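You operate a simulated robot arm through the tools that you are given. There is no shell and no other tool.

You are at the controls of a simulated two-armed robot. One attempt, no reset.

TASK
Pick up the blue bottle from the top of the check bench with one hand, pass it to the other hand and put it on the lower board of the tray table. Set down upright: blue bottle.

The check looks at the end state, three seconds after you hand in, the way a careful person would. Anything else that was tipped, shoved, dropped, spilled or broken makes it a failure.

THE ROBOT
Two 7-joint arms with two-finger parallel grippers on one trunk, on a base that moves. Base frame: it is fixed to the floor where the robot stands at the start and does not move with it; the origin is under the middle of the robot, x ahead of it, y to its left, z up. Readings come in m, rad, newtons and seconds.
The left shoulder is at the start at [0.062, 0.197, 1.104], the right one opposite. With the tool pointing down near the work surface each hand reaches from about 0.32 to 0.72 m from the robot's upright axis, wherever it stands, measured 20 degrees to its own side. Places, roughly: blue bottle [1.5, -1.75, 1]; lower board of the tray table [2.2, 0.6, 0.4]. Payload 1.57 kg a hand.
The tool frame of a hand sits at the grasp point between the pads (the TCP): z along the fingers, y along the line on which they close. The tips reach 0.03 m beyond it. Largest opening 0.11 m; finger width 0.024, thickness 0.012; the body of the gripper, 0.048 by 0.112 m, starts 0.078 m behind the TCP.
Orientation is that of the tool frame in the base frame, as [roll, pitch, yaw] about the fixed x, y, z axes, in that order (R = Rz(yaw) Ry(pitch) Rx(roll)). With the fingers straight down and closing along the base's y, the tool's x points along the base's -x, its y along +y and its z along -z.

THE INTERFACE
- The arms move only by the tool servo_tool. It takes "left_commands", "right_commands" or both (then of equal length, played together; a hand with none holds still); each is a list of rows, each a list of 7 numbers: the shift along the base's x, y, z in units of 100 mm (1.0 is 100 mm), then the turn, a rotation vector about the base's x, y, z in units of 45 degrees (1.0 is 45 degrees), then the finger opening in m, from 0 to 0.11. In form: [[x, y, z, wx, wy, wz, fingers], ...]. A call has 1 to 20 rows; each row is the pose to reach, as a shift and turn from the pose commanded when the call began. A call with a number of a shift or a turn outside -1 to 1 is refused whole. Rows are played at 5 a second. More than 0.05 m and 0.15 rad between two rows, or a gripper value outside its range, and nothing of the call is played. Where a pose cannot be reached the arm comes as near as it can. A force on the tool above 40 N (or 10 N above the force at the start of the call, whichever is more), or a blocked arm, ends the call early, and 0.2 s more pass. Each finger travels about 0.072 m/s and halts on what it meets, pressing with about 43 N; the grip force reading is that of the motor and also rises with nothing between the fingers. The clock runs only during rows and for 0.2 s after the last one: add rows that repeat a pose to give the fingers time. The reply holds the time, the measured pose of the TCP, the force on the tool along the base axes, the opening and the grip force, in the units named above and with some noise, with the torque about the TCP (base axes, N m) and any sound that the robot's microphone picked up.
- Cameras (640 x 400 px; columns grow to the right, rows downward): "scene" is now at [0.1144, 0.0228, 1.7102]; the picture's right is [0.10, -0.99, 0.00], its down [-0.64, -0.06, -0.76] and it looks along [0.76, 0.08, -0.64] (base axes); focal length 247 px, centre (320, 200). "left" rides on the left gripper at [0.07, -0.016, -0.141] in its tool frame; the picture's right is [0.23, 0.97, 0.00], its down [-0.85, 0.20, -0.48] and it looks along [-0.47, 0.11, 0.88] (tool axes); focal length 222 px, centre (320, 200). "right" rides on the right gripper at [0.07, 0.016, -0.141] in its tool frame; the picture's right is [-0.23, 0.97, 0.00], its down [-0.85, -0.20, -0.48] and it looks along [-0.47, -0.11, 0.88] (tool axes); focal length 222 px, centre (320, 200). There is no depth. A picture from a camera that has moved, and an enlarged one, comes with that camera's place and axes in the base frame and with its lens. The place of the scene camera against the robot may be out by one fixed shift of up to 0.025 m in any direction.
- get_image(camera): a new picture of that camera. The clock stands still meanwhile.
- lift_body(by): slides the trunk up (or, below 0, down) by that many m; the arms and the scene camera ride with it, the base frame stays. It gives what a move gives, with no picture.
- drive_base(legs): drives the robot by 1 to 6 legs, each [ahead, left, turn to the left] in m, m and rad, along the robot's own axes; the way and the turn of a leg run together, so that a leg with both is an arc; at most 1.5 m and 3.142 rad a leg. The arms and the cameras ride along, it lands a little off, and it stops where it bumps. It gives what a move gives.
- head_to(pan, tilt): turns the head with the scene camera to pan (to the left, within 1.501 rad either way) and tilt (down, from -0.506 to 1.204), counted from straight ahead of the robot. It gives what a move gives.
- zoom(camera, box): a new picture of the part [left, top, right, bottom] of that camera's present view, enlarged. The clock stands still meanwhile.
- job_done(): hands the job in; it is judged then, once.

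Places have to be worked out from the pictures, the camera data and where the tool is seen. Open the grippers and draw the arms clear of the work before you hand the job in, unless the task says otherwise.

The tools are called after "Emit:" by a JSON object that holds its "name" and its "arguments". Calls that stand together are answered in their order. servo_tool: Moves the arms, as the interface text tells. Its arguments: {"type":"object","properties":{"left_commands":{"type":"array"},"right_commands":{"type":"array"}},"required":[]} The other tools are called the same way: lift_body (by) moves the trunk up or down; drive_base (legs) drives the base; head_to (pan, tilt) turns the head that bears the scene camera; get_image (camera) takes a picture; zoom (camera, box) takes an enlarged picture of a part of a camera's view; job_done () hands the job in.

At the start:

```text
t: 0.0
left_eef_pos: [0.506, 0.2646, 1.0969]
left_tool_rot: [3.141, -0.003, 3.141]
left_wrist_force: [0.2, -0.1, 0.1]
left_ft_torque: [0.01, -0.01, 0.02]
left_width: 0.1099
left_grip_force: 0.1
right_eef_pos: [0.3985, -0.2099, 1.1793]
right_tool_rot: [3.141, -0.003, 3.14]
right_wrist_force: [0.4, -0.8, 0.4]
right_ft_torque: [0.0, -0.03, -0.02]
right_width: 0.1101
right_grip_force: 0.0
trunk travel left (down, up): [-0.7, 0.29]
robot x, y, heading: [0.0002, 0.0043, 0.003]
head pan, tilt (commanded): [0.101, 0.698]
```

scene: 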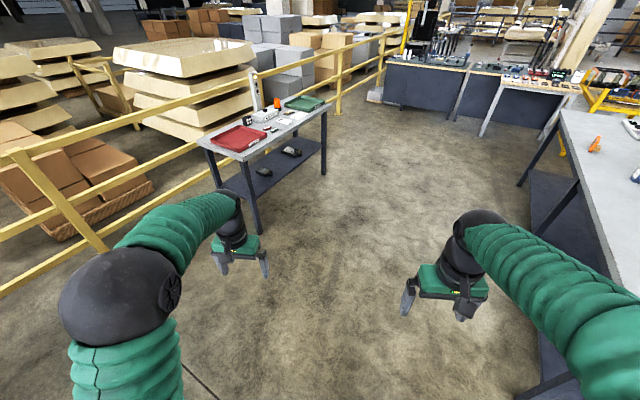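
right: 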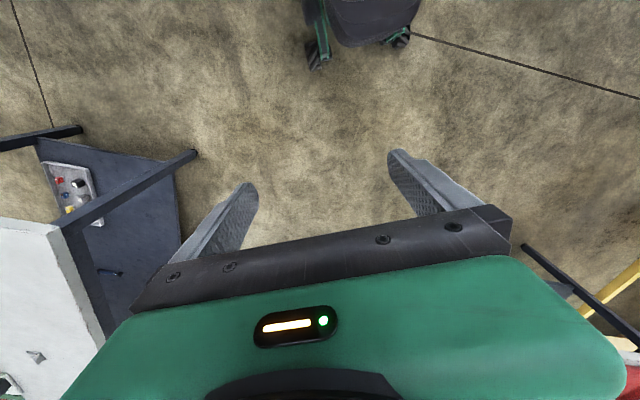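
left: 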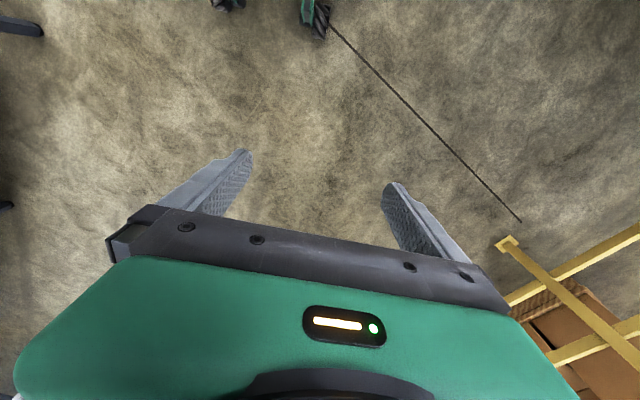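

The scene picture shows the tray table ahead-left and a bench at the right edge. I turn the head right to look at the check bench and find the blue bottle.

Emit:
{"name": "head_to", "arguments": {"pan": -0.8, "tilt": 0.5}}

Emit:
{"name": "get_image", "arguments": {"camera": "scene"}}

```text
t: 1.2
left_eef_pos: [0.5052, 0.2649, 1.0986]
left_tool_rot: [-3.141, 0.0, -3.141]
left_wrist_force: [0.0, 0.3, -0.4]
left_ft_torque: [0.0, 0.0, 0.01]
left_width: 0.1099
left_grip_force: 0.0
right_eef_pos: [0.3976, -0.212, 1.18]
right_tool_rot: [-3.141, 0.0, -3.141]
right_wrist_force: [-0.6, 0.1, 0.2]
right_ft_torque: [-0.01, -0.02, 0.02]
right_width: 0.1097
right_grip_force: 0.1
trunk travel left (down, up): [-0.7, 0.29]
robot x, y, heading: [0.0032, -0.0013, -0.002]
head pan, tilt (commanded): [-0.799, 0.499]
```

```text
taken
camera scene: at [0.0934, -0.0509, 1.7278], right [-0.72, -0.7, 0.0], down [-0.34, 0.34, -0.88], along [0.61, -0.63, -0.48], focal length 247 px, centre (320, 200)
```

scene: 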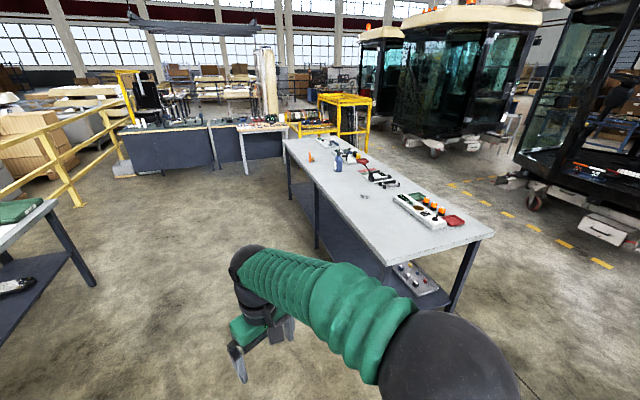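

The bench on the right carries a bluish bottle-like object around (338,163). I enlarge that area and also look at the bench as a whole.

Emit:
{"name": "zoom", "arguments": {"camera": "scene", "box": [280, 130, 400, 205]}}

Emit:
{"name": "zoom", "arguments": {"camera": "scene", "box": [280, 120, 520, 270]}}

```text
5.33 times, centred on (340, 168) of scene
camera zoom: at [0.0934, -0.0509, 1.7278], right [-0.72, -0.7, 0.0], down [-0.34, 0.34, -0.88], along [0.61, -0.63, -0.48], focal length 1318 px, centre (213, 373)
```

zoom: 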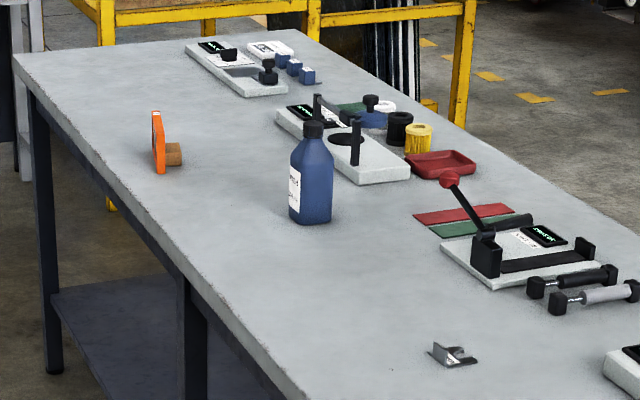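

```text
2.67 times, centred on (400, 195) of scene
camera zoom: at [0.0934, -0.0509, 1.7278], right [-0.72, -0.7, 0.0], down [-0.34, 0.34, -0.88], along [0.61, -0.63, -0.48], focal length 659 px, centre (107, 213)
```

zoom: 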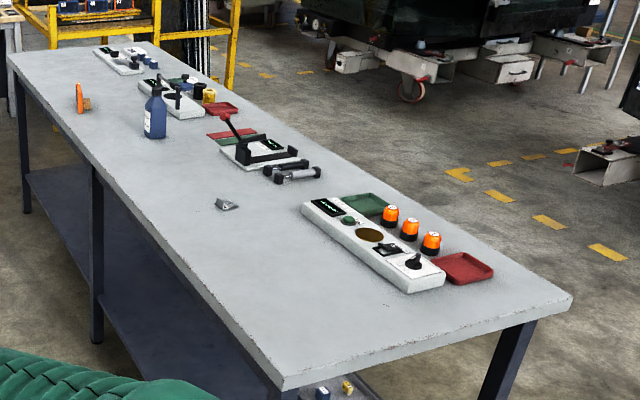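

The blue bottle stands on the bench (about [1.5, -1.76], bench top about 0.83, about 0.26 m in from the near edge), and the bench runs at roughly -26 degrees. I raise the trunk for clearance, then drive into the aisle and turn to face the bottle from a safe distance.

Emit:
{"name": "lift_body", "arguments": {"by": 0.12}}

Emit:
{"name": "drive_base", "arguments": {"legs": [[1.0, -0.45, 0], [0.9, -0.4, 0], [0, 0, -2.0]]}}

Emit:
{"name": "head_to", "arguments": {"pan": 0.0, "tilt": 0.7}}

Emit:
{"name": "get_image", "arguments": {"camera": "scene"}}

```text
t: 2.7
left_eef_pos: [0.5062, 0.2642, 1.2184]
left_tool_rot: [-3.14, -0.001, -3.141]
left_wrist_force: [0.5, 0.4, 0.7]
left_ft_torque: [-0.02, -0.01, 0.02]
left_width: 0.1103
left_grip_force: 0.1
right_eef_pos: [0.398, -0.2116, 1.2998]
right_tool_rot: [3.14, 0.002, 3.141]
right_wrist_force: [-0.1, 0.3, 1.0]
right_ft_torque: [0.02, 0.01, 0.01]
right_width: 0.11
right_grip_force: 0.0
trunk travel left (down, up): [-0.82, 0.17]
robot x, y, heading: [0.001, 0.0003, -0.005]
head pan, tilt (commanded): [-0.799, 0.499]
```

```text
t: 17.7
left_eef_pos: [1.9014, -1.4002, 1.2187]
left_tool_rot: [3.141, 0.0, 1.137]
left_wrist_force: [-0.7, 0.2, 0.4]
left_ft_torque: [-0.02, 0.02, -0.02]
left_width: 0.11
left_grip_force: 0.0
right_eef_pos: [1.5177, -1.1026, 1.2991]
right_tool_rot: [-3.141, -0.001, 1.138]
right_wrist_force: [0.7, 0.2, -0.6]
right_ft_torque: [-0.01, 0.01, 0.0]
right_width: 0.1101
right_grip_force: 0.1
trunk travel left (down, up): [-0.82, 0.17]
robot x, y, heading: [1.8689, -0.831, -2.005]
head pan, tilt (commanded): [-0.799, 0.499]
```

```text
t: 18.8
left_eef_pos: [1.903, -1.3988, 1.2192]
left_tool_rot: [3.14, 0.001, 1.136]
left_wrist_force: [0.3, -0.7, -0.2]
left_ft_torque: [-0.02, 0.02, -0.01]
left_width: 0.11
left_grip_force: 0.2
right_eef_pos: [1.5174, -1.1006, 1.2997]
right_tool_rot: [-3.138, 0.002, 1.137]
right_wrist_force: [-0.1, 0.1, -0.8]
right_ft_torque: [0.01, -0.02, -0.01]
right_width: 0.11
right_grip_force: 0.0
trunk travel left (down, up): [-0.82, 0.17]
robot x, y, heading: [1.8727, -0.8306, -2.005]
head pan, tilt (commanded): [0.0, 0.7]
```

```text
taken
camera scene: at [1.822, -0.9237, 1.8301], right [-0.91, 0.42, 0.0], down [0.27, 0.59, -0.76], along [-0.32, -0.69, -0.65], focal length 247 px, centre (320, 200)
```

scene: 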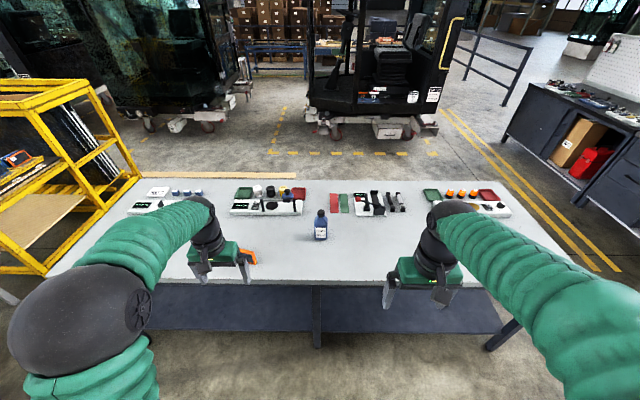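

The bottle is straight ahead with free space around it on the front half of the bench. I zoom in to judge its shape and place.

Emit:
{"name": "zoom", "arguments": {"camera": "scene", "box": [280, 195, 360, 245]}}

Emit:
{"name": "get_image", "arguments": {"camera": "right"}}

Emit:
{"name": "zoom", "arguments": {"camera": "scene", "box": [120, 165, 520, 415]}}

```text
8.00 times, centred on (320, 220) of scene
camera zoom: at [1.822, -0.9237, 1.8301], right [-0.91, 0.42, 0.0], down [0.27, 0.59, -0.76], along [-0.32, -0.69, -0.65], focal length 1977 px, centre (320, 40)
```

zoom: 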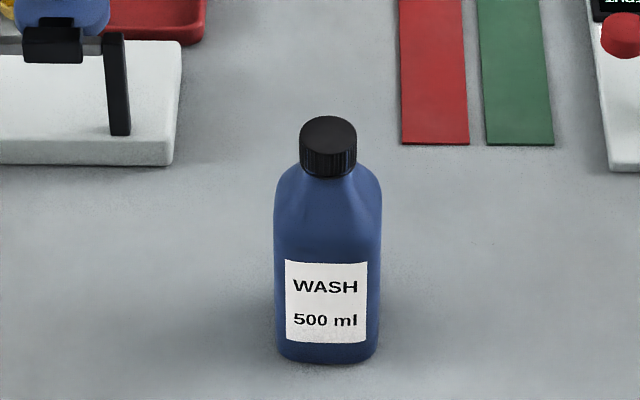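

```text
taken
camera right: at [1.5625, -1.0448, 1.4404], right [0.79, -0.62, 0.0], down [-0.54, -0.69, 0.48], along [-0.29, -0.38, -0.88], focal length 222 px, centre (320, 200)
```

right: 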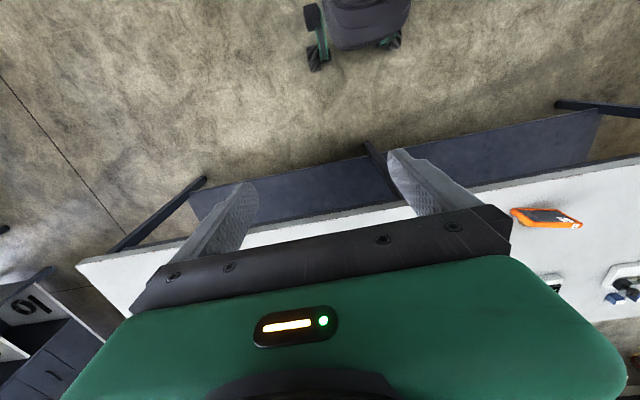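

```text
refused: 415 is not a number from 0 to 400
```

The bottle is about 0.19 m tall, with a body about 0.068 m wide and its faces square to the robot; I judge its base at about [1.454, -1.702, 0.845]. Before going closer, I turn the left hand to the pose it will need for the handover, pointing forward-right and then tilted up towards horizontal.

Emit:
{"name": "servo_tool", "arguments": {"left_commands": [[0, 0, 0, 0, 0, -0.167, 0.11], [0, 0, 0, 0, 0, -0.333, 0.11], [0, 0, 0, 0, 0, -0.5, 0.11], [0, 0, 0, 0, 0, -0.667, 0.11], [0, 0, 0, 0, 0, -0.833, 0.11], [0, 0, 0, 0, 0, -1.0, 0.11]]}}

Emit:
{"name": "servo_tool", "arguments": {"left_commands": [[0, 0, 0, -0.057, 0.156, 0, 0.11], [0, 0, 0, -0.115, 0.313, 0, 0.11], [0, 0, 0, -0.172, 0.469, 0, 0.11], [0, 0, 0, -0.2295, 0.6259, 0, 0.11]]}}

Emit:
{"name": "servo_tool", "arguments": {"left_commands": [[0, 0, 0, -0.057, 0.156, 0, 0.11], [0, 0, 0, -0.115, 0.313, 0, 0.11], [0, 0, 0, -0.172, 0.469, 0, 0.11], [0, 0, 0, -0.2295, 0.6259, 0, 0.11]]}}

Emit:
{"name": "get_image", "arguments": {"camera": "scene"}}

```text
t: 20.2
left_eef_pos: [1.903, -1.4, 1.2185]
left_tool_rot: [-3.14, 0.001, 0.349]
left_wrist_force: [0.4, -0.5, 0.4]
left_ft_torque: [0.0, -0.01, 0.0]
left_width: 0.1102
left_grip_force: 0.0
right_eef_pos: [1.5177, -1.1021, 1.3003]
right_tool_rot: [3.141, 0.002, 1.138]
right_wrist_force: [0.3, -0.2, 0.0]
right_ft_torque: [0.02, -0.01, 0.01]
right_width: 0.1098
right_grip_force: 0.0
trunk travel left (down, up): [-0.82, 0.17]
robot x, y, heading: [1.8723, -0.8333, -2.002]
head pan, tilt (commanded): [0.0, 0.7]
```

```text
t: 21.2
left_eef_pos: [1.903, -1.3981, 1.2175]
left_tool_rot: [3.141, 0.529, 0.354]
left_wrist_force: [0.0, -0.7, -0.1]
left_ft_torque: [0.0, 0.0, 0.03]
left_width: 0.1101
left_grip_force: 0.0
right_eef_pos: [1.5192, -1.1008, 1.299]
right_tool_rot: [-3.14, 0.001, 1.138]
right_wrist_force: [0.6, 0.2, 0.3]
right_ft_torque: [0.01, 0.02, 0.0]
right_width: 0.1098
right_grip_force: 0.1
trunk travel left (down, up): [-0.82, 0.17]
robot x, y, heading: [1.8729, -0.8362, -2.007]
head pan, tilt (commanded): [0.0, 0.7]
```

```text
t: 22.2
left_eef_pos: [1.9048, -1.4008, 1.2174]
left_tool_rot: [-3.139, 1.052, 0.352]
left_wrist_force: [-0.3, -0.2, -0.7]
left_ft_torque: [0.01, 0.0, 0.0]
left_width: 0.1098
left_grip_force: 0.0
right_eef_pos: [1.52, -1.1024, 1.2986]
right_tool_rot: [-3.138, 0.002, 1.137]
right_wrist_force: [-0.4, 0.5, -0.4]
right_ft_torque: [0.01, 0.01, -0.03]
right_width: 0.11
right_grip_force: 0.0
trunk travel left (down, up): [-0.82, 0.17]
robot x, y, heading: [1.8764, -0.8304, -2.007]
head pan, tilt (commanded): [0.0, 0.7]
```

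```text
taken
camera scene: at [1.8252, -0.925, 1.8301], right [-0.91, 0.42, 0.0], down [0.27, 0.59, -0.76], along [-0.32, -0.69, -0.65], focal length 247 px, centre (320, 200)
```

scene: 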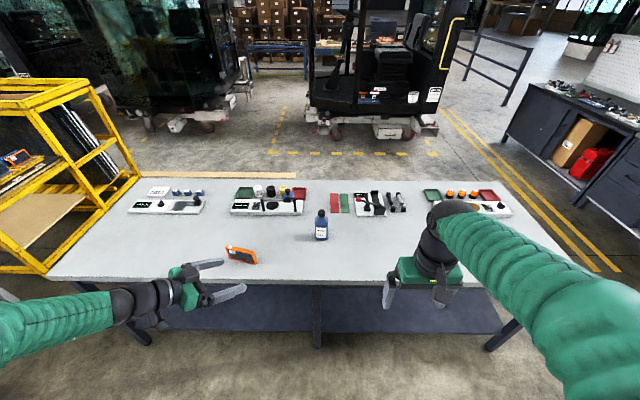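

The left hand reaches that pose without trouble. Now I drive closer, so that the bottle comes to roughly 0.62 m ahead and 0.2 m to the robot's right, within the right hand's reach.

Emit:
{"name": "drive_base", "arguments": {"legs": [[0.0, 0.2, 0], [0.33, 0.0, 0]]}}

Emit:
{"name": "get_image", "arguments": {"camera": "scene"}}

Emit:
{"name": "get_image", "arguments": {"camera": "right"}}

```text
t: 25.6
left_eef_pos: [1.9422, -1.7801, 1.2195]
left_tool_rot: [3.136, 1.049, 0.343]
left_wrist_force: [-0.1, 0.1, -0.5]
left_ft_torque: [-0.01, -0.02, -0.03]
left_width: 0.11
left_grip_force: 0.0
right_eef_pos: [1.5568, -1.481, 1.3001]
right_tool_rot: [3.14, 0.004, 1.134]
right_wrist_force: [-0.3, 0.3, 0.1]
right_ft_torque: [0.0, -0.02, -0.01]
right_width: 0.11
right_grip_force: 0.1
trunk travel left (down, up): [-0.82, 0.17]
robot x, y, heading: [1.9163, -1.2172, -2.009]
head pan, tilt (commanded): [0.0, 0.7]
```

```text
taken
camera scene: at [1.8615, -1.3015, 1.8304], right [-0.91, 0.42, 0.0], down [0.27, 0.58, -0.77], along [-0.32, -0.69, -0.64], focal length 247 px, centre (320, 200)
```

scene: 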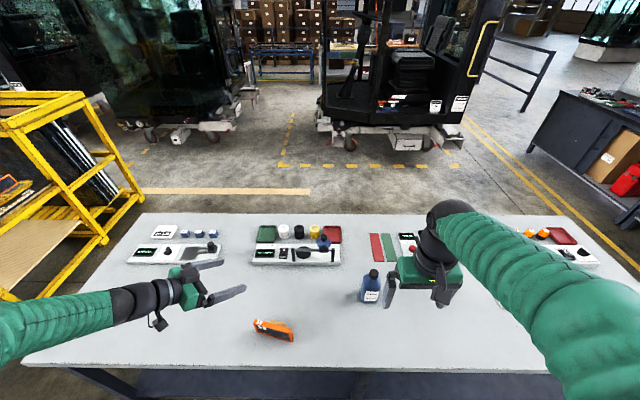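

```text
taken
camera right: at [1.6016, -1.424, 1.4408], right [0.79, -0.62, 0.0], down [-0.54, -0.69, 0.48], along [-0.3, -0.38, -0.88], focal length 222 px, centre (320, 200)
```

right: 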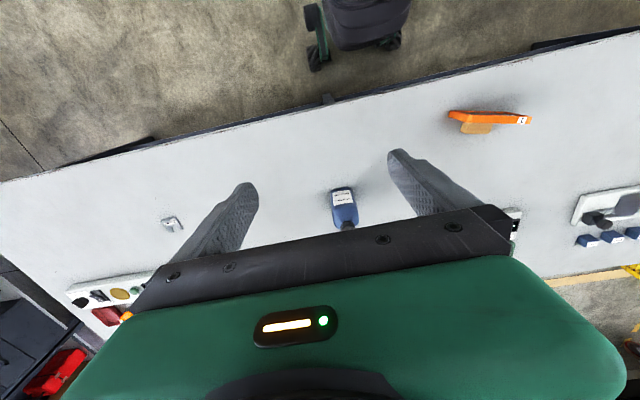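

The hand camera now sees the bottle between the fingers. I zoom in on both cameras to fix its place.

Emit:
{"name": "zoom", "arguments": {"camera": "right", "box": [280, 165, 400, 240]}}

Emit:
{"name": "zoom", "arguments": {"camera": "scene", "box": [330, 255, 450, 330]}}

```text
5.33 times, centred on (340, 202) of right
camera zoom: at [1.6016, -1.424, 1.4408], right [0.79, -0.62, 0.0], down [-0.54, -0.69, 0.48], along [-0.3, -0.38, -0.88], focal length 1185 px, centre (213, 187)
```

zoom: 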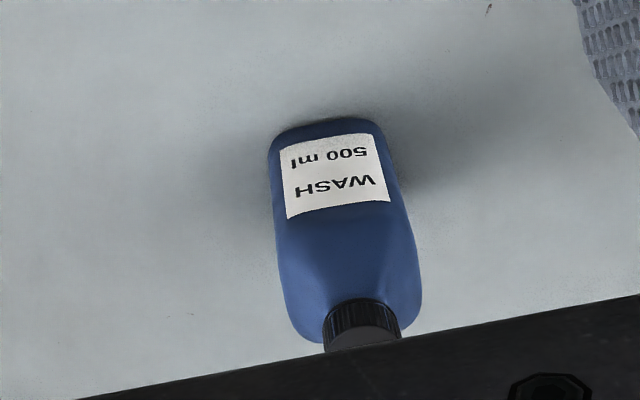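

```text
5.33 times, centred on (390, 292) of scene
camera zoom: at [1.8615, -1.3015, 1.8304], right [-0.91, 0.42, 0.0], down [0.27, 0.58, -0.77], along [-0.32, -0.69, -0.64], focal length 1318 px, centre (-53, -293)
```

zoom: 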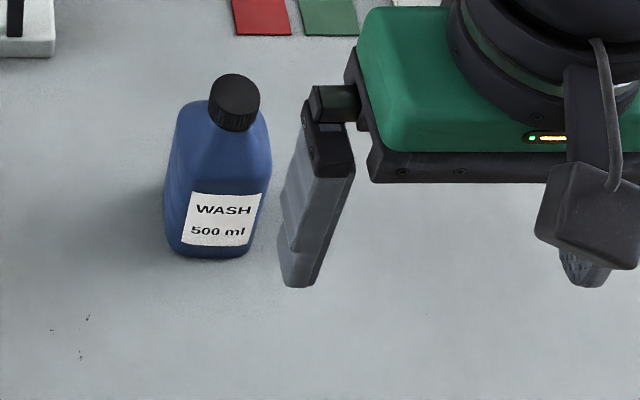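

From the hand camera the bottle's centre comes out at about [1.459, -1.715], consistent with the scene view. I move the right hand part of the way over and down, then look again.

Emit:
{"name": "servo_tool", "arguments": {"right_commands": [[-0.1, -0.24, -0.2, 0, 0, 0, 0.11], [-0.2, -0.48, -0.4, 0, 0, 0, 0.11], [-0.3, -0.72, -0.6, 0, 0, 0, 0.11], [-0.4, -0.96, -0.8, 0, 0, 0, 0.11], [-0.4, -0.96, -0.8, 0, 0, 0, 0.11]]}}

Emit:
{"name": "zoom", "arguments": {"camera": "right", "box": [220, 110, 420, 235]}}

Emit:
{"name": "get_image", "arguments": {"camera": "scene"}}

```text
t: 26.8
left_eef_pos: [1.9455, -1.7851, 1.2189]
left_tool_rot: [-3.139, 1.049, 0.352]
left_wrist_force: [-1.2, -0.1, -0.5]
left_ft_torque: [-0.01, -0.01, -0.01]
left_width: 0.1102
left_grip_force: 0.1
right_eef_pos: [1.523, -1.5806, 1.223]
right_tool_rot: [-3.14, 0.001, 1.135]
right_wrist_force: [1.7, -0.1, -0.3]
right_ft_torque: [0.0, 0.0, 0.0]
right_width: 0.11
right_grip_force: 0.0
trunk travel left (down, up): [-0.82, 0.17]
robot x, y, heading: [1.9187, -1.2154, -2.005]
head pan, tilt (commanded): [0.0, 0.7]
```

```text
3.20 times, centred on (320, 172) of right
camera zoom: at [1.5664, -1.5258, 1.3617], right [0.79, -0.62, 0.0], down [-0.54, -0.69, 0.48], along [-0.3, -0.38, -0.88], focal length 711 px, centre (320, 288)
```

zoom: 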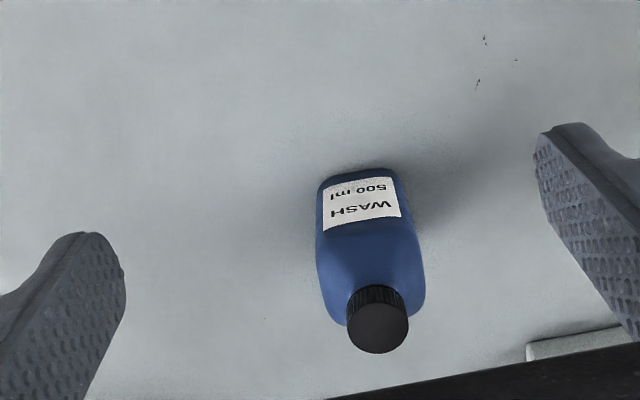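

```text
taken
camera scene: at [1.8667, -1.3103, 1.83], right [-0.91, 0.42, 0.0], down [0.27, 0.59, -0.76], along [-0.32, -0.69, -0.65], focal length 247 px, centre (320, 200)
```

scene: 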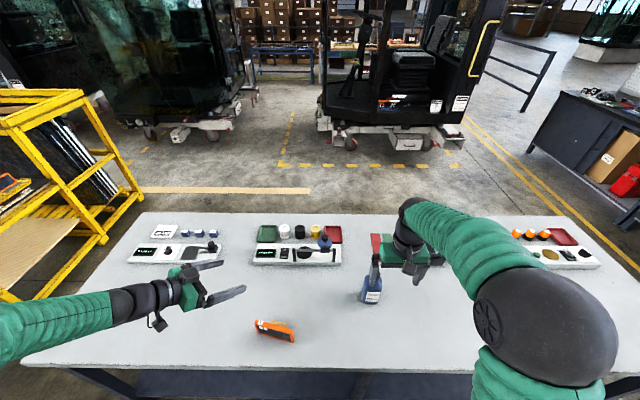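

Two hand-camera views together give a bench top of about 0.85, the cap top at about 1.03 and the bottle centre at about [1.464, -1.709]. I bring the right hand over the bottle at a safe height and check the alignment.

Emit:
{"name": "servo_tool", "arguments": {"right_commands": [[-0.1, -0.215, -0.225, 0, 0, 0, 0.11], [-0.2, -0.43, -0.45, 0, 0, 0, 0.11], [-0.3, -0.645, -0.675, 0, 0, 0, 0.11], [-0.4, -0.86, -0.9, 0, 0, 0, 0.11], [-0.4, -0.86, -0.9, 0, 0, 0, 0.11]]}}

Emit:
{"name": "servo_tool", "arguments": {"right_commands": [[-0.094, -0.201, 0, 0, 0, 0, 0.11], [-0.187, -0.402, 0, 0, 0, 0, 0.11], [-0.187, -0.402, 0, 0, 0, 0, 0.11]]}}

Emit:
{"name": "get_image", "arguments": {"camera": "right"}}

Emit:
{"name": "zoom", "arguments": {"camera": "scene", "box": [320, 200, 480, 300]}}

```text
t: 28.0
left_eef_pos: [1.9426, -1.7849, 1.2182]
left_tool_rot: [-3.14, 1.051, 0.35]
left_wrist_force: [0.4, -0.8, 0.8]
left_ft_torque: [0.05, 0.0, 0.0]
left_width: 0.1103
left_grip_force: 0.1
right_eef_pos: [1.4799, -1.6675, 1.1293]
right_tool_rot: [-3.141, 0.003, 1.134]
right_wrist_force: [-0.2, 0.6, 0.2]
right_ft_torque: [0.0, 0.03, 0.02]
right_width: 0.1101
right_grip_force: 0.0
trunk travel left (down, up): [-0.82, 0.17]
robot x, y, heading: [1.9158, -1.2128, -2.009]
head pan, tilt (commanded): [0.0, 0.7]
```

```text
t: 28.8
left_eef_pos: [1.9441, -1.7825, 1.2197]
left_tool_rot: [3.142, 1.05, 0.35]
left_wrist_force: [0.0, 0.3, 0.0]
left_ft_torque: [0.01, 0.0, -0.02]
left_width: 0.11
left_grip_force: 0.0
right_eef_pos: [1.4611, -1.7054, 1.1313]
right_tool_rot: [3.141, 0.002, 1.133]
right_wrist_force: [1.2, 0.5, -1.4]
right_ft_torque: [-0.01, 0.02, -0.02]
right_width: 0.11
right_grip_force: 0.1
trunk travel left (down, up): [-0.82, 0.17]
robot x, y, heading: [1.9178, -1.2166, -2.013]
head pan, tilt (commanded): [0.0, 0.7]
```

```text
taken
camera right: at [1.5052, -1.6499, 1.2709], right [0.79, -0.62, 0.0], down [-0.54, -0.69, 0.48], along [-0.3, -0.38, -0.88], focal length 222 px, centre (320, 200)
```

right: 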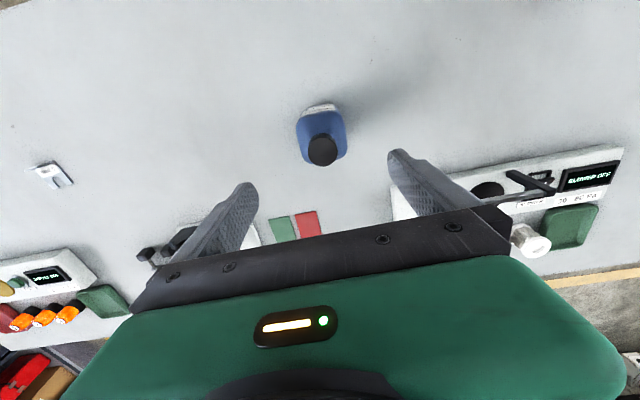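

```text
4.00 times, centred on (400, 250) of scene
camera zoom: at [1.8637, -1.3084, 1.8301], right [-0.91, 0.42, 0.0], down [0.27, 0.58, -0.76], along [-0.32, -0.69, -0.65], focal length 989 px, centre (0, 0)
```

zoom: 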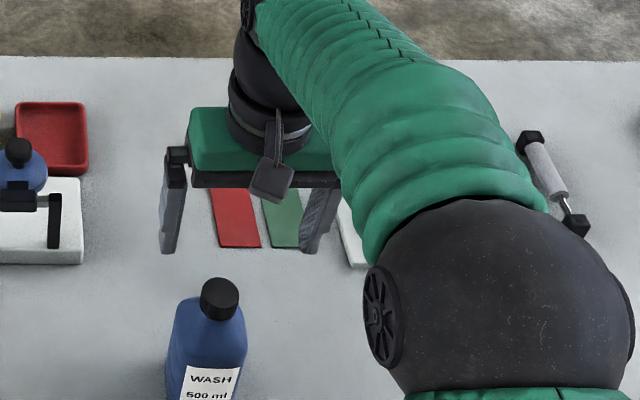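

The cap lies right below the grasp point to within a few millimetres. I descend in two steps to a TCP height of about 0.968, straddling the bottle's body.

Emit:
{"name": "servo_tool", "arguments": {"right_commands": [[0.027, 0, -0.25, 0, 0, 0, 0.11], [0.027, 0, -0.5, 0, 0, 0, 0.11], [0.027, 0, -0.75, 0, 0, 0, 0.11], [0.027, 0, -1.0, 0, 0, 0, 0.11], [0.027, 0, -1.0, 0, 0, 0, 0.11]]}}

Emit:
{"name": "get_image", "arguments": {"camera": "right"}}

Emit:
{"name": "zoom", "arguments": {"camera": "scene", "box": [320, 220, 448, 300]}}

```text
t: 30.0
left_eef_pos: [1.9431, -1.7847, 1.2196]
left_tool_rot: [-3.139, 1.049, 0.349]
left_wrist_force: [-0.2, 0.2, 0.1]
left_ft_torque: [-0.01, 0.02, -0.02]
left_width: 0.11
left_grip_force: 0.1
right_eef_pos: [1.4616, -1.7061, 1.0299]
right_tool_rot: [3.14, 0.001, 1.135]
right_wrist_force: [0.0, -0.1, -0.8]
right_ft_torque: [0.0, 0.0, 0.04]
right_width: 0.11
right_grip_force: 0.0
trunk travel left (down, up): [-0.82, 0.17]
robot x, y, heading: [1.9167, -1.2145, -2.009]
head pan, tilt (commanded): [0.0, 0.7]
```

```text
taken
camera right: at [1.507, -1.6507, 1.1701], right [0.79, -0.62, 0.0], down [-0.54, -0.69, 0.48], along [-0.3, -0.38, -0.88], focal length 222 px, centre (320, 200)
```

right: 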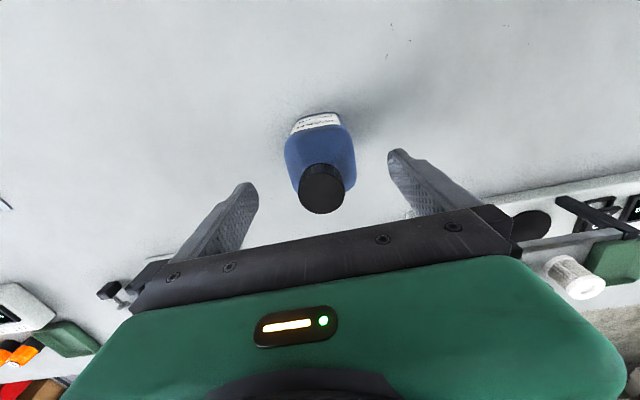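

```text
5.00 times, centred on (384, 260) of scene
camera zoom: at [1.8634, -1.3101, 1.8299], right [-0.91, 0.42, 0.0], down [0.27, 0.59, -0.76], along [-0.32, -0.69, -0.65], focal length 1236 px, centre (0, -100)
```

zoom: 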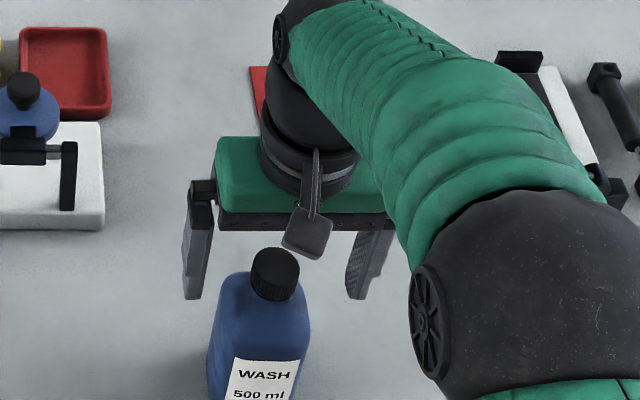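

The cap top is at about 1.02 and the bottle is centred to within about 4 mm. I go down the last 6 cm with a tiny forward correction, then close the fingers.

Emit:
{"name": "servo_tool", "arguments": {"right_commands": [[0, -0.03, -0.2, 0, 0, 0, 0.11], [0, -0.035, -0.4, 0, 0, 0, 0.11], [0, -0.035, -0.6, 0, 0, 0, 0.11], [0, -0.035, -0.6, 0, 0, 0, 0.11]]}}

Emit:
{"name": "get_image", "arguments": {"camera": "right"}}

Emit:
{"name": "zoom", "arguments": {"camera": "scene", "box": [320, 220, 448, 300]}}

```text
t: 31.0
left_eef_pos: [1.9427, -1.7848, 1.2194]
left_tool_rot: [-3.141, 1.048, 0.351]
left_wrist_force: [-0.7, 0.5, -0.2]
left_ft_torque: [-0.04, 0.01, 0.0]
left_width: 0.1099
left_grip_force: 0.0
right_eef_pos: [1.4621, -1.7105, 0.9704]
right_tool_rot: [-3.141, 0.0, 1.136]
right_wrist_force: [-0.1, -0.4, 0.8]
right_ft_torque: [0.01, -0.03, -0.05]
right_width: 0.1101
right_grip_force: 0.2
trunk travel left (down, up): [-0.82, 0.17]
robot x, y, heading: [1.9124, -1.2141, -2.011]
head pan, tilt (commanded): [0.0, 0.7]
```

```text
taken
camera right: at [1.508, -1.6541, 1.1108], right [0.79, -0.62, 0.0], down [-0.54, -0.69, 0.48], along [-0.3, -0.38, -0.88], focal length 222 px, centre (320, 200)
```

right: 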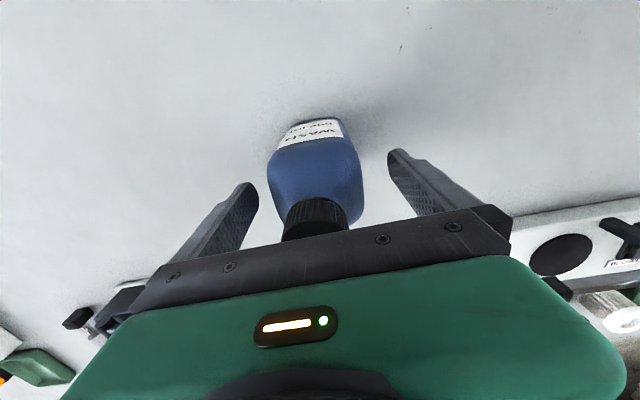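

```text
5.00 times, centred on (384, 260) of scene
camera zoom: at [1.8636, -1.3096, 1.83], right [-0.91, 0.42, 0.0], down [0.27, 0.59, -0.76], along [-0.32, -0.69, -0.65], focal length 1236 px, centre (0, -100)
```

zoom: 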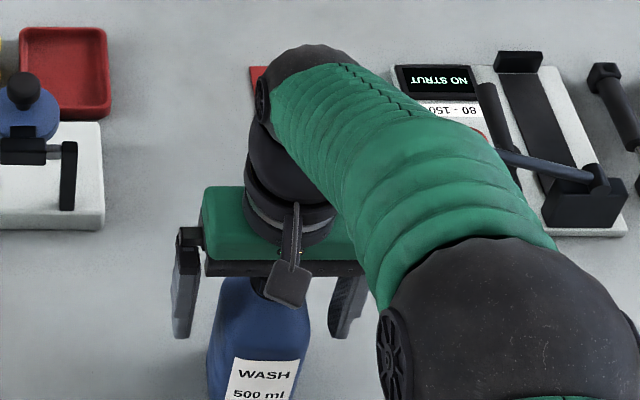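

The fingers straddle the body, but it sits about 5 mm to the robot's right of centre. I make that small correction and then close gently.

Emit:
{"name": "servo_tool", "arguments": {"right_commands": [[-0.045, 0.02, 0, 0, 0, 0, 0.11], [-0.045, 0.02, 0, 0, 0, 0, 0.1], [-0.045, 0.02, 0, 0, 0, 0, 0.09], [-0.045, 0.02, 0, 0, 0, 0, 0.08], [-0.045, 0.02, 0, 0, 0, 0, 0.074], [-0.045, 0.02, 0, 0, 0, 0, 0.068], [-0.045, 0.02, 0, 0, 0, 0, 0.062], [-0.045, 0.02, 0, 0, 0, 0, 0.05], [-0.045, 0.02, 0, 0, 0, 0, 0.04], [-0.045, 0.02, 0, 0, 0, 0, 0.03], [-0.045, 0.02, 0, 0, 0, 0, 0.03]]}}

Emit:
{"name": "get_image", "arguments": {"camera": "right"}}

Emit:
{"name": "zoom", "arguments": {"camera": "scene", "box": [320, 220, 448, 300]}}

```text
t: 33.4
left_eef_pos: [1.9448, -1.7837, 1.2186]
left_tool_rot: [-3.141, 1.047, 0.35]
left_wrist_force: [0.1, -0.4, -0.5]
left_ft_torque: [0.0, 0.04, 0.0]
left_width: 0.11
left_grip_force: 0.0
right_eef_pos: [1.458, -1.7072, 0.9698]
right_tool_rot: [-3.14, 0.0, 1.135]
right_wrist_force: [1.1, -1.8, -0.1]
right_ft_torque: [-0.04, -0.03, 0.0]
right_width: 0.0647
right_grip_force: 42.7
trunk travel left (down, up): [-0.82, 0.17]
robot x, y, heading: [1.914, -1.2147, -2.014]
head pan, tilt (commanded): [0.0, 0.7]
```

```text
taken
camera right: at [1.5041, -1.6524, 1.1109], right [0.79, -0.62, 0.0], down [-0.54, -0.69, 0.48], along [-0.3, -0.38, -0.88], focal length 222 px, centre (320, 200)
```

right: 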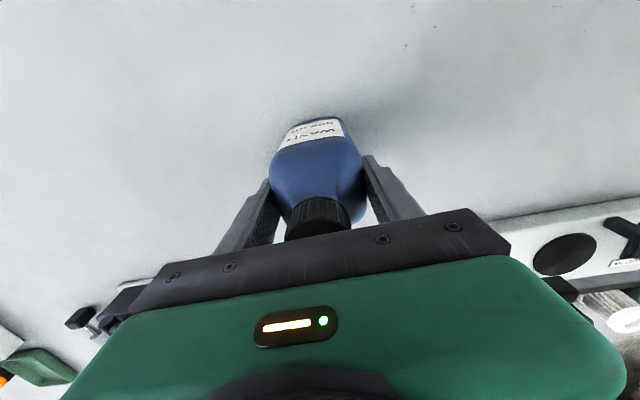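

```text
5.00 times, centred on (384, 260) of scene
camera zoom: at [1.8644, -1.3101, 1.83], right [-0.91, 0.42, 0.0], down [0.27, 0.59, -0.76], along [-0.32, -0.69, -0.65], focal length 1236 px, centre (0, -100)
```

zoom: 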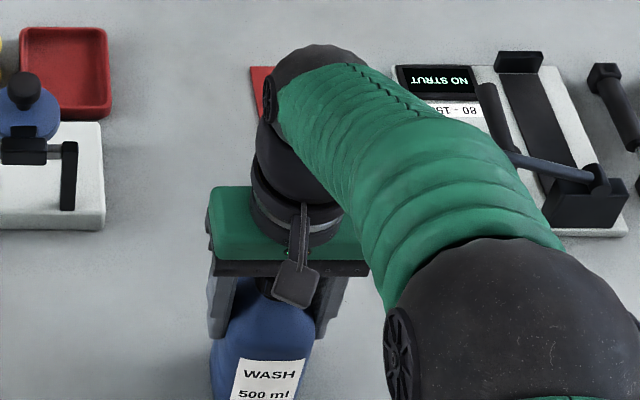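

The fingers halted at 0.065 m with 43 N, so the bottle is held and still upright. I lift it straight up 0.15 m.

Emit:
{"name": "servo_tool", "arguments": {"right_commands": [[0, 0, 0.1, 0, 0, 0, 0.03], [0, 0, 0.3, 0, 0, 0, 0.03], [0, 0, 0.55, 0, 0, 0, 0.03], [0, 0, 0.8, 0, 0, 0, 0.03], [0, 0, 1.0, 0, 0, 0, 0.03], [0, 0, 1.0, 0, 0, 0, 0.03]]}}

Emit:
{"name": "servo_tool", "arguments": {"right_commands": [[0, 0, 0.3, 0, 0, 0, 0.03], [0, 0, 0.6, 0, 0, 0, 0.03], [0, 0, 0.6, 0, 0, 0, 0.03]]}}

Emit:
{"name": "get_image", "arguments": {"camera": "right"}}

Emit:
{"name": "get_image", "arguments": {"camera": "scene"}}

```text
t: 34.8
left_eef_pos: [1.9432, -1.785, 1.2187]
left_tool_rot: [-3.138, 1.048, 0.351]
left_wrist_force: [0.5, 0.5, -0.6]
left_ft_torque: [-0.02, 0.0, -0.01]
left_width: 0.1099
left_grip_force: 0.0
right_eef_pos: [1.4573, -1.7081, 1.0696]
right_tool_rot: [-3.141, -0.001, 1.135]
right_wrist_force: [-0.7, -0.1, -4.9]
right_ft_torque: [0.0, 0.02, -0.02]
right_width: 0.0649
right_grip_force: 42.8
trunk travel left (down, up): [-0.82, 0.17]
robot x, y, heading: [1.917, -1.2176, -2.005]
head pan, tilt (commanded): [0.0, 0.7]
```

```text
t: 35.6
left_eef_pos: [1.9421, -1.7848, 1.2186]
left_tool_rot: [-3.139, 1.048, 0.35]
left_wrist_force: [1.3, -0.2, 0.1]
left_ft_torque: [-0.01, 0.0, -0.02]
left_width: 0.1102
left_grip_force: 0.0
right_eef_pos: [1.4573, -1.7081, 1.1299]
right_tool_rot: [-3.14, 0.0, 1.135]
right_wrist_force: [0.1, 0.5, -5.3]
right_ft_torque: [0.02, 0.03, 0.0]
right_width: 0.0647
right_grip_force: 43.4
trunk travel left (down, up): [-0.82, 0.17]
robot x, y, heading: [1.9131, -1.2135, -2.01]
head pan, tilt (commanded): [0.0, 0.7]
```

```text
taken
camera right: at [1.5021, -1.6527, 1.2698], right [0.79, -0.62, 0.0], down [-0.54, -0.69, 0.48], along [-0.3, -0.38, -0.88], focal length 222 px, centre (320, 200)
```

right: 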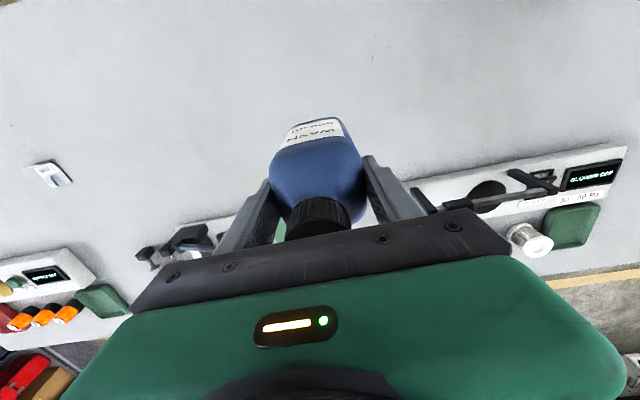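

```text
taken
camera scene: at [1.8623, -1.3116, 1.8297], right [-0.91, 0.42, 0.0], down [0.27, 0.59, -0.76], along [-0.32, -0.69, -0.65], focal length 247 px, centre (320, 200)
```

scene: 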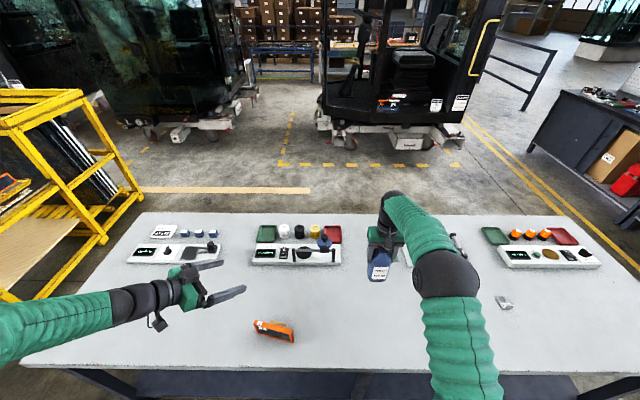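

The bottle is lifted cleanly (5 N of weight, same pose in the fingers). I back away from the bench into the aisle for the handover.

Emit:
{"name": "drive_base", "arguments": {"legs": [[-0.58, 0.0, 0]]}}

Emit:
{"name": "get_image", "arguments": {"camera": "scene"}}

```text
t: 38.9
left_eef_pos: [2.185, -1.2678, 1.2176]
left_tool_rot: [-3.138, 1.046, 0.359]
left_wrist_force: [0.4, -0.3, -0.5]
left_ft_torque: [0.03, 0.0, -0.04]
left_width: 0.1099
left_grip_force: 0.0
right_eef_pos: [1.7002, -1.1925, 1.1283]
right_tool_rot: [-3.141, -0.001, 1.139]
right_wrist_force: [0.1, 0.0, -5.4]
right_ft_torque: [0.01, 0.01, 0.0]
right_width: 0.0647
right_grip_force: 43.1
trunk travel left (down, up): [-0.82, 0.17]
robot x, y, heading: [2.1593, -0.7003, -2.003]
head pan, tilt (commanded): [0.0, 0.7]
```

```text
taken
camera scene: at [2.1029, -0.7942, 1.8296], right [-0.91, 0.42, 0.0], down [0.27, 0.59, -0.76], along [-0.32, -0.69, -0.65], focal length 247 px, centre (320, 200)
```

scene: 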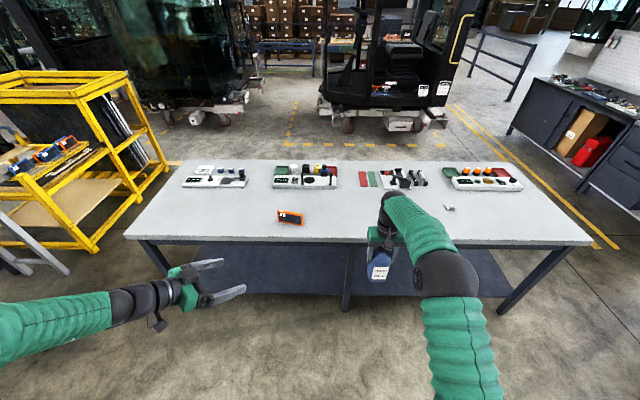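

The robot now stands in free space about 0.95 m from the bench. I bring the right hand with the bottle to the middle in front of the trunk, turning it -45 degrees so that its closing line matches the left hand's.

Emit:
{"name": "servo_tool", "arguments": {"right_commands": [[0.19, -0.006, 0, 0, 0, -0.124, 0.03], [0.381, -0.012, 0, 0, 0, -0.248, 0.03], [0.572, -0.018, 0, 0, 0, -0.372, 0.03], [0.762, -0.024, 0, 0, 0, -0.497, 0.03], [0.762, -0.024, 0, 0, 0, -0.497, 0.03]]}}

Emit:
{"name": "servo_tool", "arguments": {"right_commands": [[0.19, -0.006, 0, 0, 0, -0.124, 0.03], [0.381, -0.012, 0, 0, 0, -0.248, 0.03], [0.572, -0.018, 0, 0, 0, -0.372, 0.03], [0.762, -0.024, 0, 0, 0, -0.497, 0.03], [0.762, -0.024, 0, 0, 0, -0.497, 0.03]]}}

Emit:
{"name": "get_image", "arguments": {"camera": "scene"}}

Emit:
{"name": "get_image", "arguments": {"camera": "left"}}

```text
t: 40.1
left_eef_pos: [2.189, -1.2625, 1.2197]
left_tool_rot: [-3.142, 1.05, 0.354]
left_wrist_force: [0.1, 1.3, 0.7]
left_ft_torque: [0.02, -0.02, 0.01]
left_width: 0.1102
left_grip_force: 0.0
right_eef_pos: [1.7786, -1.1907, 1.1312]
right_tool_rot: [-3.138, 0.001, 0.749]
right_wrist_force: [-0.2, 0.4, -5.2]
right_ft_torque: [-0.01, 0.02, -0.02]
right_width: 0.0646
right_grip_force: 42.6
trunk travel left (down, up): [-0.82, 0.17]
robot x, y, heading: [2.1567, -0.6946, -2.001]
head pan, tilt (commanded): [0.0, 0.7]
```

```text
t: 41.3
left_eef_pos: [2.1887, -1.2618, 1.22]
left_tool_rot: [3.141, 1.052, 0.354]
left_wrist_force: [0.3, -0.1, -0.3]
left_ft_torque: [0.0, 0.01, 0.02]
left_width: 0.1102
left_grip_force: 0.0
right_eef_pos: [1.8553, -1.1951, 1.1308]
right_tool_rot: [-3.139, 0.004, 0.358]
right_wrist_force: [0.2, -0.2, -5.2]
right_ft_torque: [-0.01, -0.01, 0.03]
right_width: 0.0649
right_grip_force: 43.5
trunk travel left (down, up): [-0.82, 0.17]
robot x, y, heading: [2.1544, -0.6972, -2.007]
head pan, tilt (commanded): [0.0, 0.7]
```

```text
taken
camera scene: at [2.1059, -0.7914, 1.8299], right [-0.91, 0.42, 0.0], down [0.27, 0.59, -0.76], along [-0.32, -0.69, -0.65], focal length 247 px, centre (320, 200)
```

scene: 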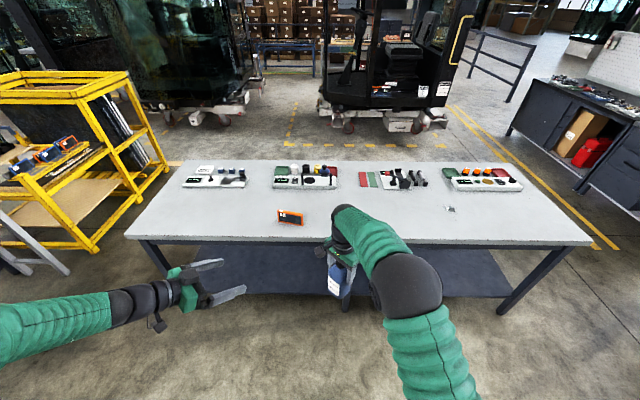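

```text
taken
camera left: at [2.3308, -1.1925, 1.2288], right [0.44, -0.87, -0.2], down [0.06, -0.19, 0.98], along [-0.89, -0.45, -0.03], focal length 222 px, centre (320, 200)
```

left: 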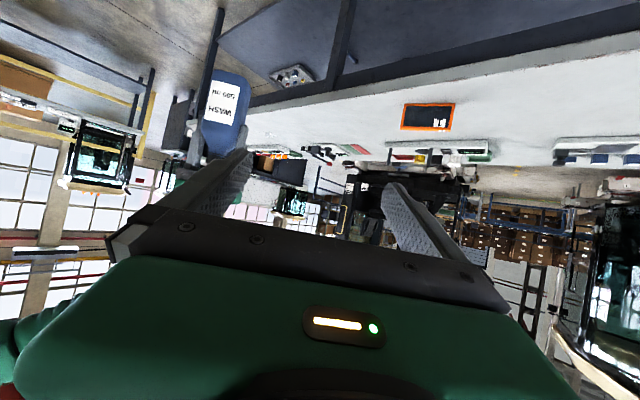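

Both hands can work here, and the left camera sees the bottle. I bring the right hand a little further to the middle, then move the left hand to a stand-off 0.15 m back along its own finger direction.

Emit:
{"name": "servo_tool", "arguments": {"right_commands": [[0.245, 0.052, 0, 0, 0, 0, 0.03], [0.489, 0.104, 0, 0, 0, 0, 0.03], [0.734, 0.156, 0, 0, 0, 0, 0.03], [0.734, 0.156, 0, 0, 0, 0, 0.03]]}}

Emit:
{"name": "servo_tool", "arguments": {"left_commands": [[-0.172, 0.161, -0.1, 0, 0, 0, 0.11], [-0.344, 0.322, -0.195, 0, 0, 0, 0.11], [-0.516, 0.483, -0.29, 0, 0, 0, 0.11], [-0.6875, 0.645, -0.39, 0, 0, 0, 0.11], [-0.6875, 0.645, -0.39, 0, 0, 0, 0.11]]}}

Emit:
{"name": "get_image", "arguments": {"camera": "left"}}

Emit:
{"name": "get_image", "arguments": {"camera": "scene"}}

```text
t: 42.3
left_eef_pos: [2.1879, -1.2631, 1.2195]
left_tool_rot: [3.141, 1.051, 0.353]
left_wrist_force: [-0.8, 1.1, 0.1]
left_ft_torque: [0.02, 0.0, 0.01]
left_width: 0.1101
left_grip_force: 0.0
right_eef_pos: [1.9288, -1.1773, 1.1319]
right_tool_rot: [-3.139, 0.005, 0.359]
right_wrist_force: [0.5, 0.9, -5.0]
right_ft_torque: [0.01, 0.0, -0.02]
right_width: 0.0646
right_grip_force: 42.8
trunk travel left (down, up): [-0.82, 0.17]
robot x, y, heading: [2.1593, -0.6972, -2.006]
head pan, tilt (commanded): [0.0, 0.7]
```

```text
t: 43.5
left_eef_pos: [2.1208, -1.1983, 1.1791]
left_tool_rot: [3.141, 1.05, 0.351]
left_wrist_force: [0.7, 0.0, 0.2]
left_ft_torque: [-0.01, 0.01, 0.03]
left_width: 0.1099
left_grip_force: 0.1
right_eef_pos: [1.9285, -1.1779, 1.1308]
right_tool_rot: [-3.139, 0.004, 0.359]
right_wrist_force: [0.0, -0.4, -5.9]
right_ft_torque: [0.01, 0.03, 0.01]
right_width: 0.0645
right_grip_force: 43.0
trunk travel left (down, up): [-0.82, 0.17]
robot x, y, heading: [2.1602, -0.6972, -2.003]
head pan, tilt (commanded): [0.0, 0.7]
```

```text
taken
camera left: at [2.2627, -1.1282, 1.1886], right [0.44, -0.87, -0.2], down [0.06, -0.19, 0.98], along [-0.89, -0.45, -0.03], focal length 222 px, centre (320, 200)
```

left: 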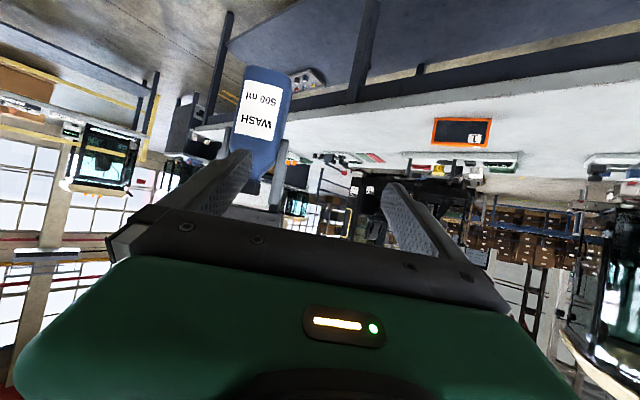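

```text
taken
camera scene: at [2.1058, -0.7911, 1.8299], right [-0.91, 0.42, 0.0], down [0.27, 0.59, -0.76], along [-0.32, -0.69, -0.65], focal length 247 px, centre (320, 200)
```

scene: 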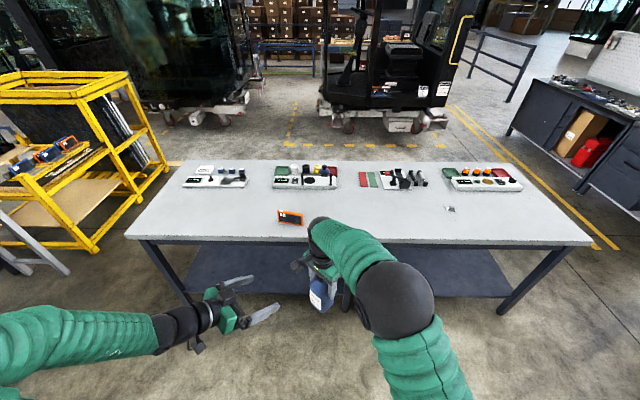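

The left hand follows as expected and nothing is near it. I do the second half of the move to the stand-off point.

Emit:
{"name": "servo_tool", "arguments": {"left_commands": [[-0.175, 0.163, -0.095, 0, 0, 0, 0.11], [-0.35, 0.326, -0.19, 0, 0, 0, 0.11], [-0.525, 0.49, -0.285, 0, 0, 0, 0.11], [-0.7, 0.653, -0.375, 0, 0, 0, 0.11], [-0.7, 0.653, -0.375, 0, 0, 0, 0.11]]}}

Emit:
{"name": "get_image", "arguments": {"camera": "left"}}

Emit:
{"name": "zoom", "arguments": {"camera": "scene", "box": [160, 190, 416, 350]}}

```text
t: 44.7
left_eef_pos: [2.0485, -1.1367, 1.142]
left_tool_rot: [-3.139, 1.052, 0.355]
left_wrist_force: [-0.8, -0.1, 0.6]
left_ft_torque: [0.0, 0.02, -0.02]
left_width: 0.1102
left_grip_force: 0.1
left hand out of reach, approached as far as the arm can: row 4, 5
right_eef_pos: [1.9293, -1.1766, 1.1312]
right_tool_rot: [-3.139, 0.003, 0.36]
right_wrist_force: [0.0, -0.2, -4.9]
right_ft_torque: [0.02, 0.03, 0.04]
right_width: 0.0646
right_grip_force: 43.0
trunk travel left (down, up): [-0.82, 0.17]
robot x, y, heading: [2.1615, -0.6947, -2.002]
head pan, tilt (commanded): [0.0, 0.7]
```

```text
taken
camera left: at [2.1918, -1.0665, 1.1521], right [0.44, -0.87, -0.2], down [0.06, -0.19, 0.98], along [-0.89, -0.45, -0.03], focal length 222 px, centre (320, 200)
```

left: 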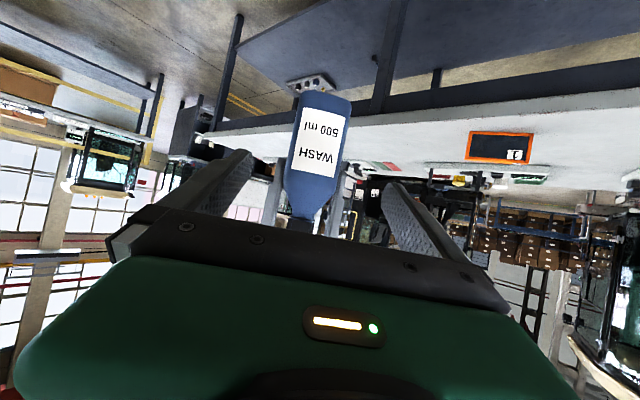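

```text
2.50 times, centred on (288, 270) of scene
camera zoom: at [2.106, -0.7914, 1.8299], right [-0.91, 0.42, 0.0], down [0.27, 0.59, -0.76], along [-0.32, -0.69, -0.65], focal length 618 px, centre (400, 25)
```

zoom: 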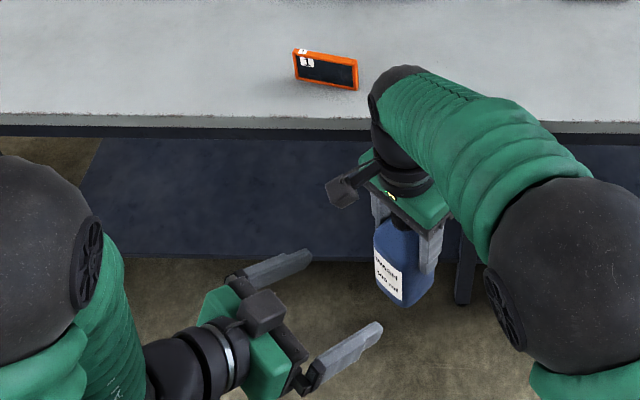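

The left arm was just at its folded limit there (wrist too near its own shoulder), so the handover point should lie further out. I shift both hands together by about 9 cm ahead-left, keeping their spacing.

Emit:
{"name": "servo_tool", "arguments": {"left_commands": [[0.064, -0.21, 0, 0, 0, 0, 0.11], [0.128, -0.42, 0, 0, 0, 0, 0.11], [0.19, -0.63, 0, 0, 0, 0, 0.11], [0.255, -0.843, 0, 0, 0, 0, 0.11], [0.255, -0.843, 0, 0, 0, 0, 0.11]], "right_commands": [[0.063, -0.21, 0, 0, 0, 0, 0.03], [0.126, -0.42, 0, 0, 0, 0, 0.03], [0.189, -0.63, 0, 0, 0, 0, 0.03], [0.25, -0.843, 0, 0, 0, 0, 0.03], [0.25, -0.843, 0, 0, 0, 0, 0.03]]}}

Emit:
{"name": "get_image", "arguments": {"camera": "left"}}

Emit:
{"name": "zoom", "arguments": {"camera": "scene", "box": [180, 190, 372, 310]}}

```text
t: 45.9
left_eef_pos: [2.0748, -1.2219, 1.1422]
left_tool_rot: [-3.141, 1.05, 0.353]
left_wrist_force: [-0.3, 0.8, -0.2]
left_ft_torque: [-0.02, 0.01, -0.02]
left_width: 0.1101
left_grip_force: 0.2
right_eef_pos: [1.952, -1.2627, 1.1306]
right_tool_rot: [-3.139, 0.003, 0.36]
right_wrist_force: [0.2, -0.5, -5.2]
right_ft_torque: [-0.01, 0.03, -0.02]
right_width: 0.0646
right_grip_force: 43.2
trunk travel left (down, up): [-0.82, 0.17]
robot x, y, heading: [2.1571, -0.6958, -2.0]
head pan, tilt (commanded): [0.0, 0.7]
```

```text
taken
camera left: at [2.217, -1.152, 1.1509], right [0.44, -0.87, -0.2], down [0.06, -0.19, 0.98], along [-0.89, -0.45, -0.03], focal length 222 px, centre (320, 200)
```

left: 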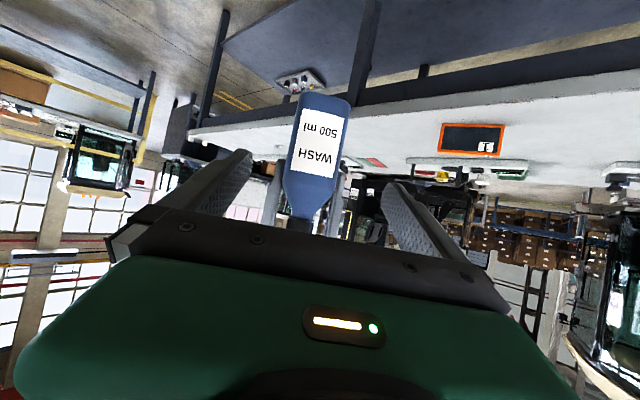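

```text
3.33 times, centred on (276, 250) of scene
camera zoom: at [2.1055, -0.7928, 1.8298], right [-0.91, 0.42, 0.0], down [0.27, 0.59, -0.76], along [-0.32, -0.69, -0.65], focal length 824 px, centre (467, 33)
```

zoom: 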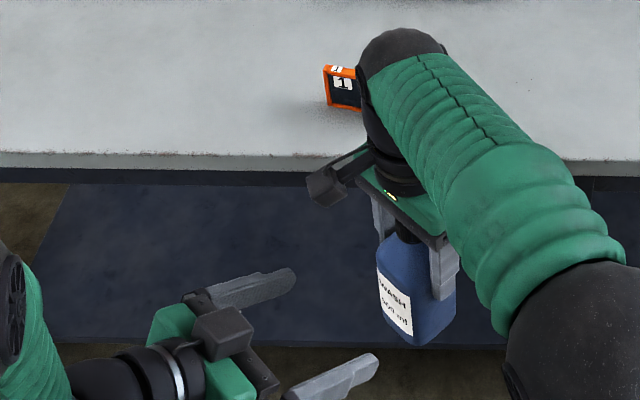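

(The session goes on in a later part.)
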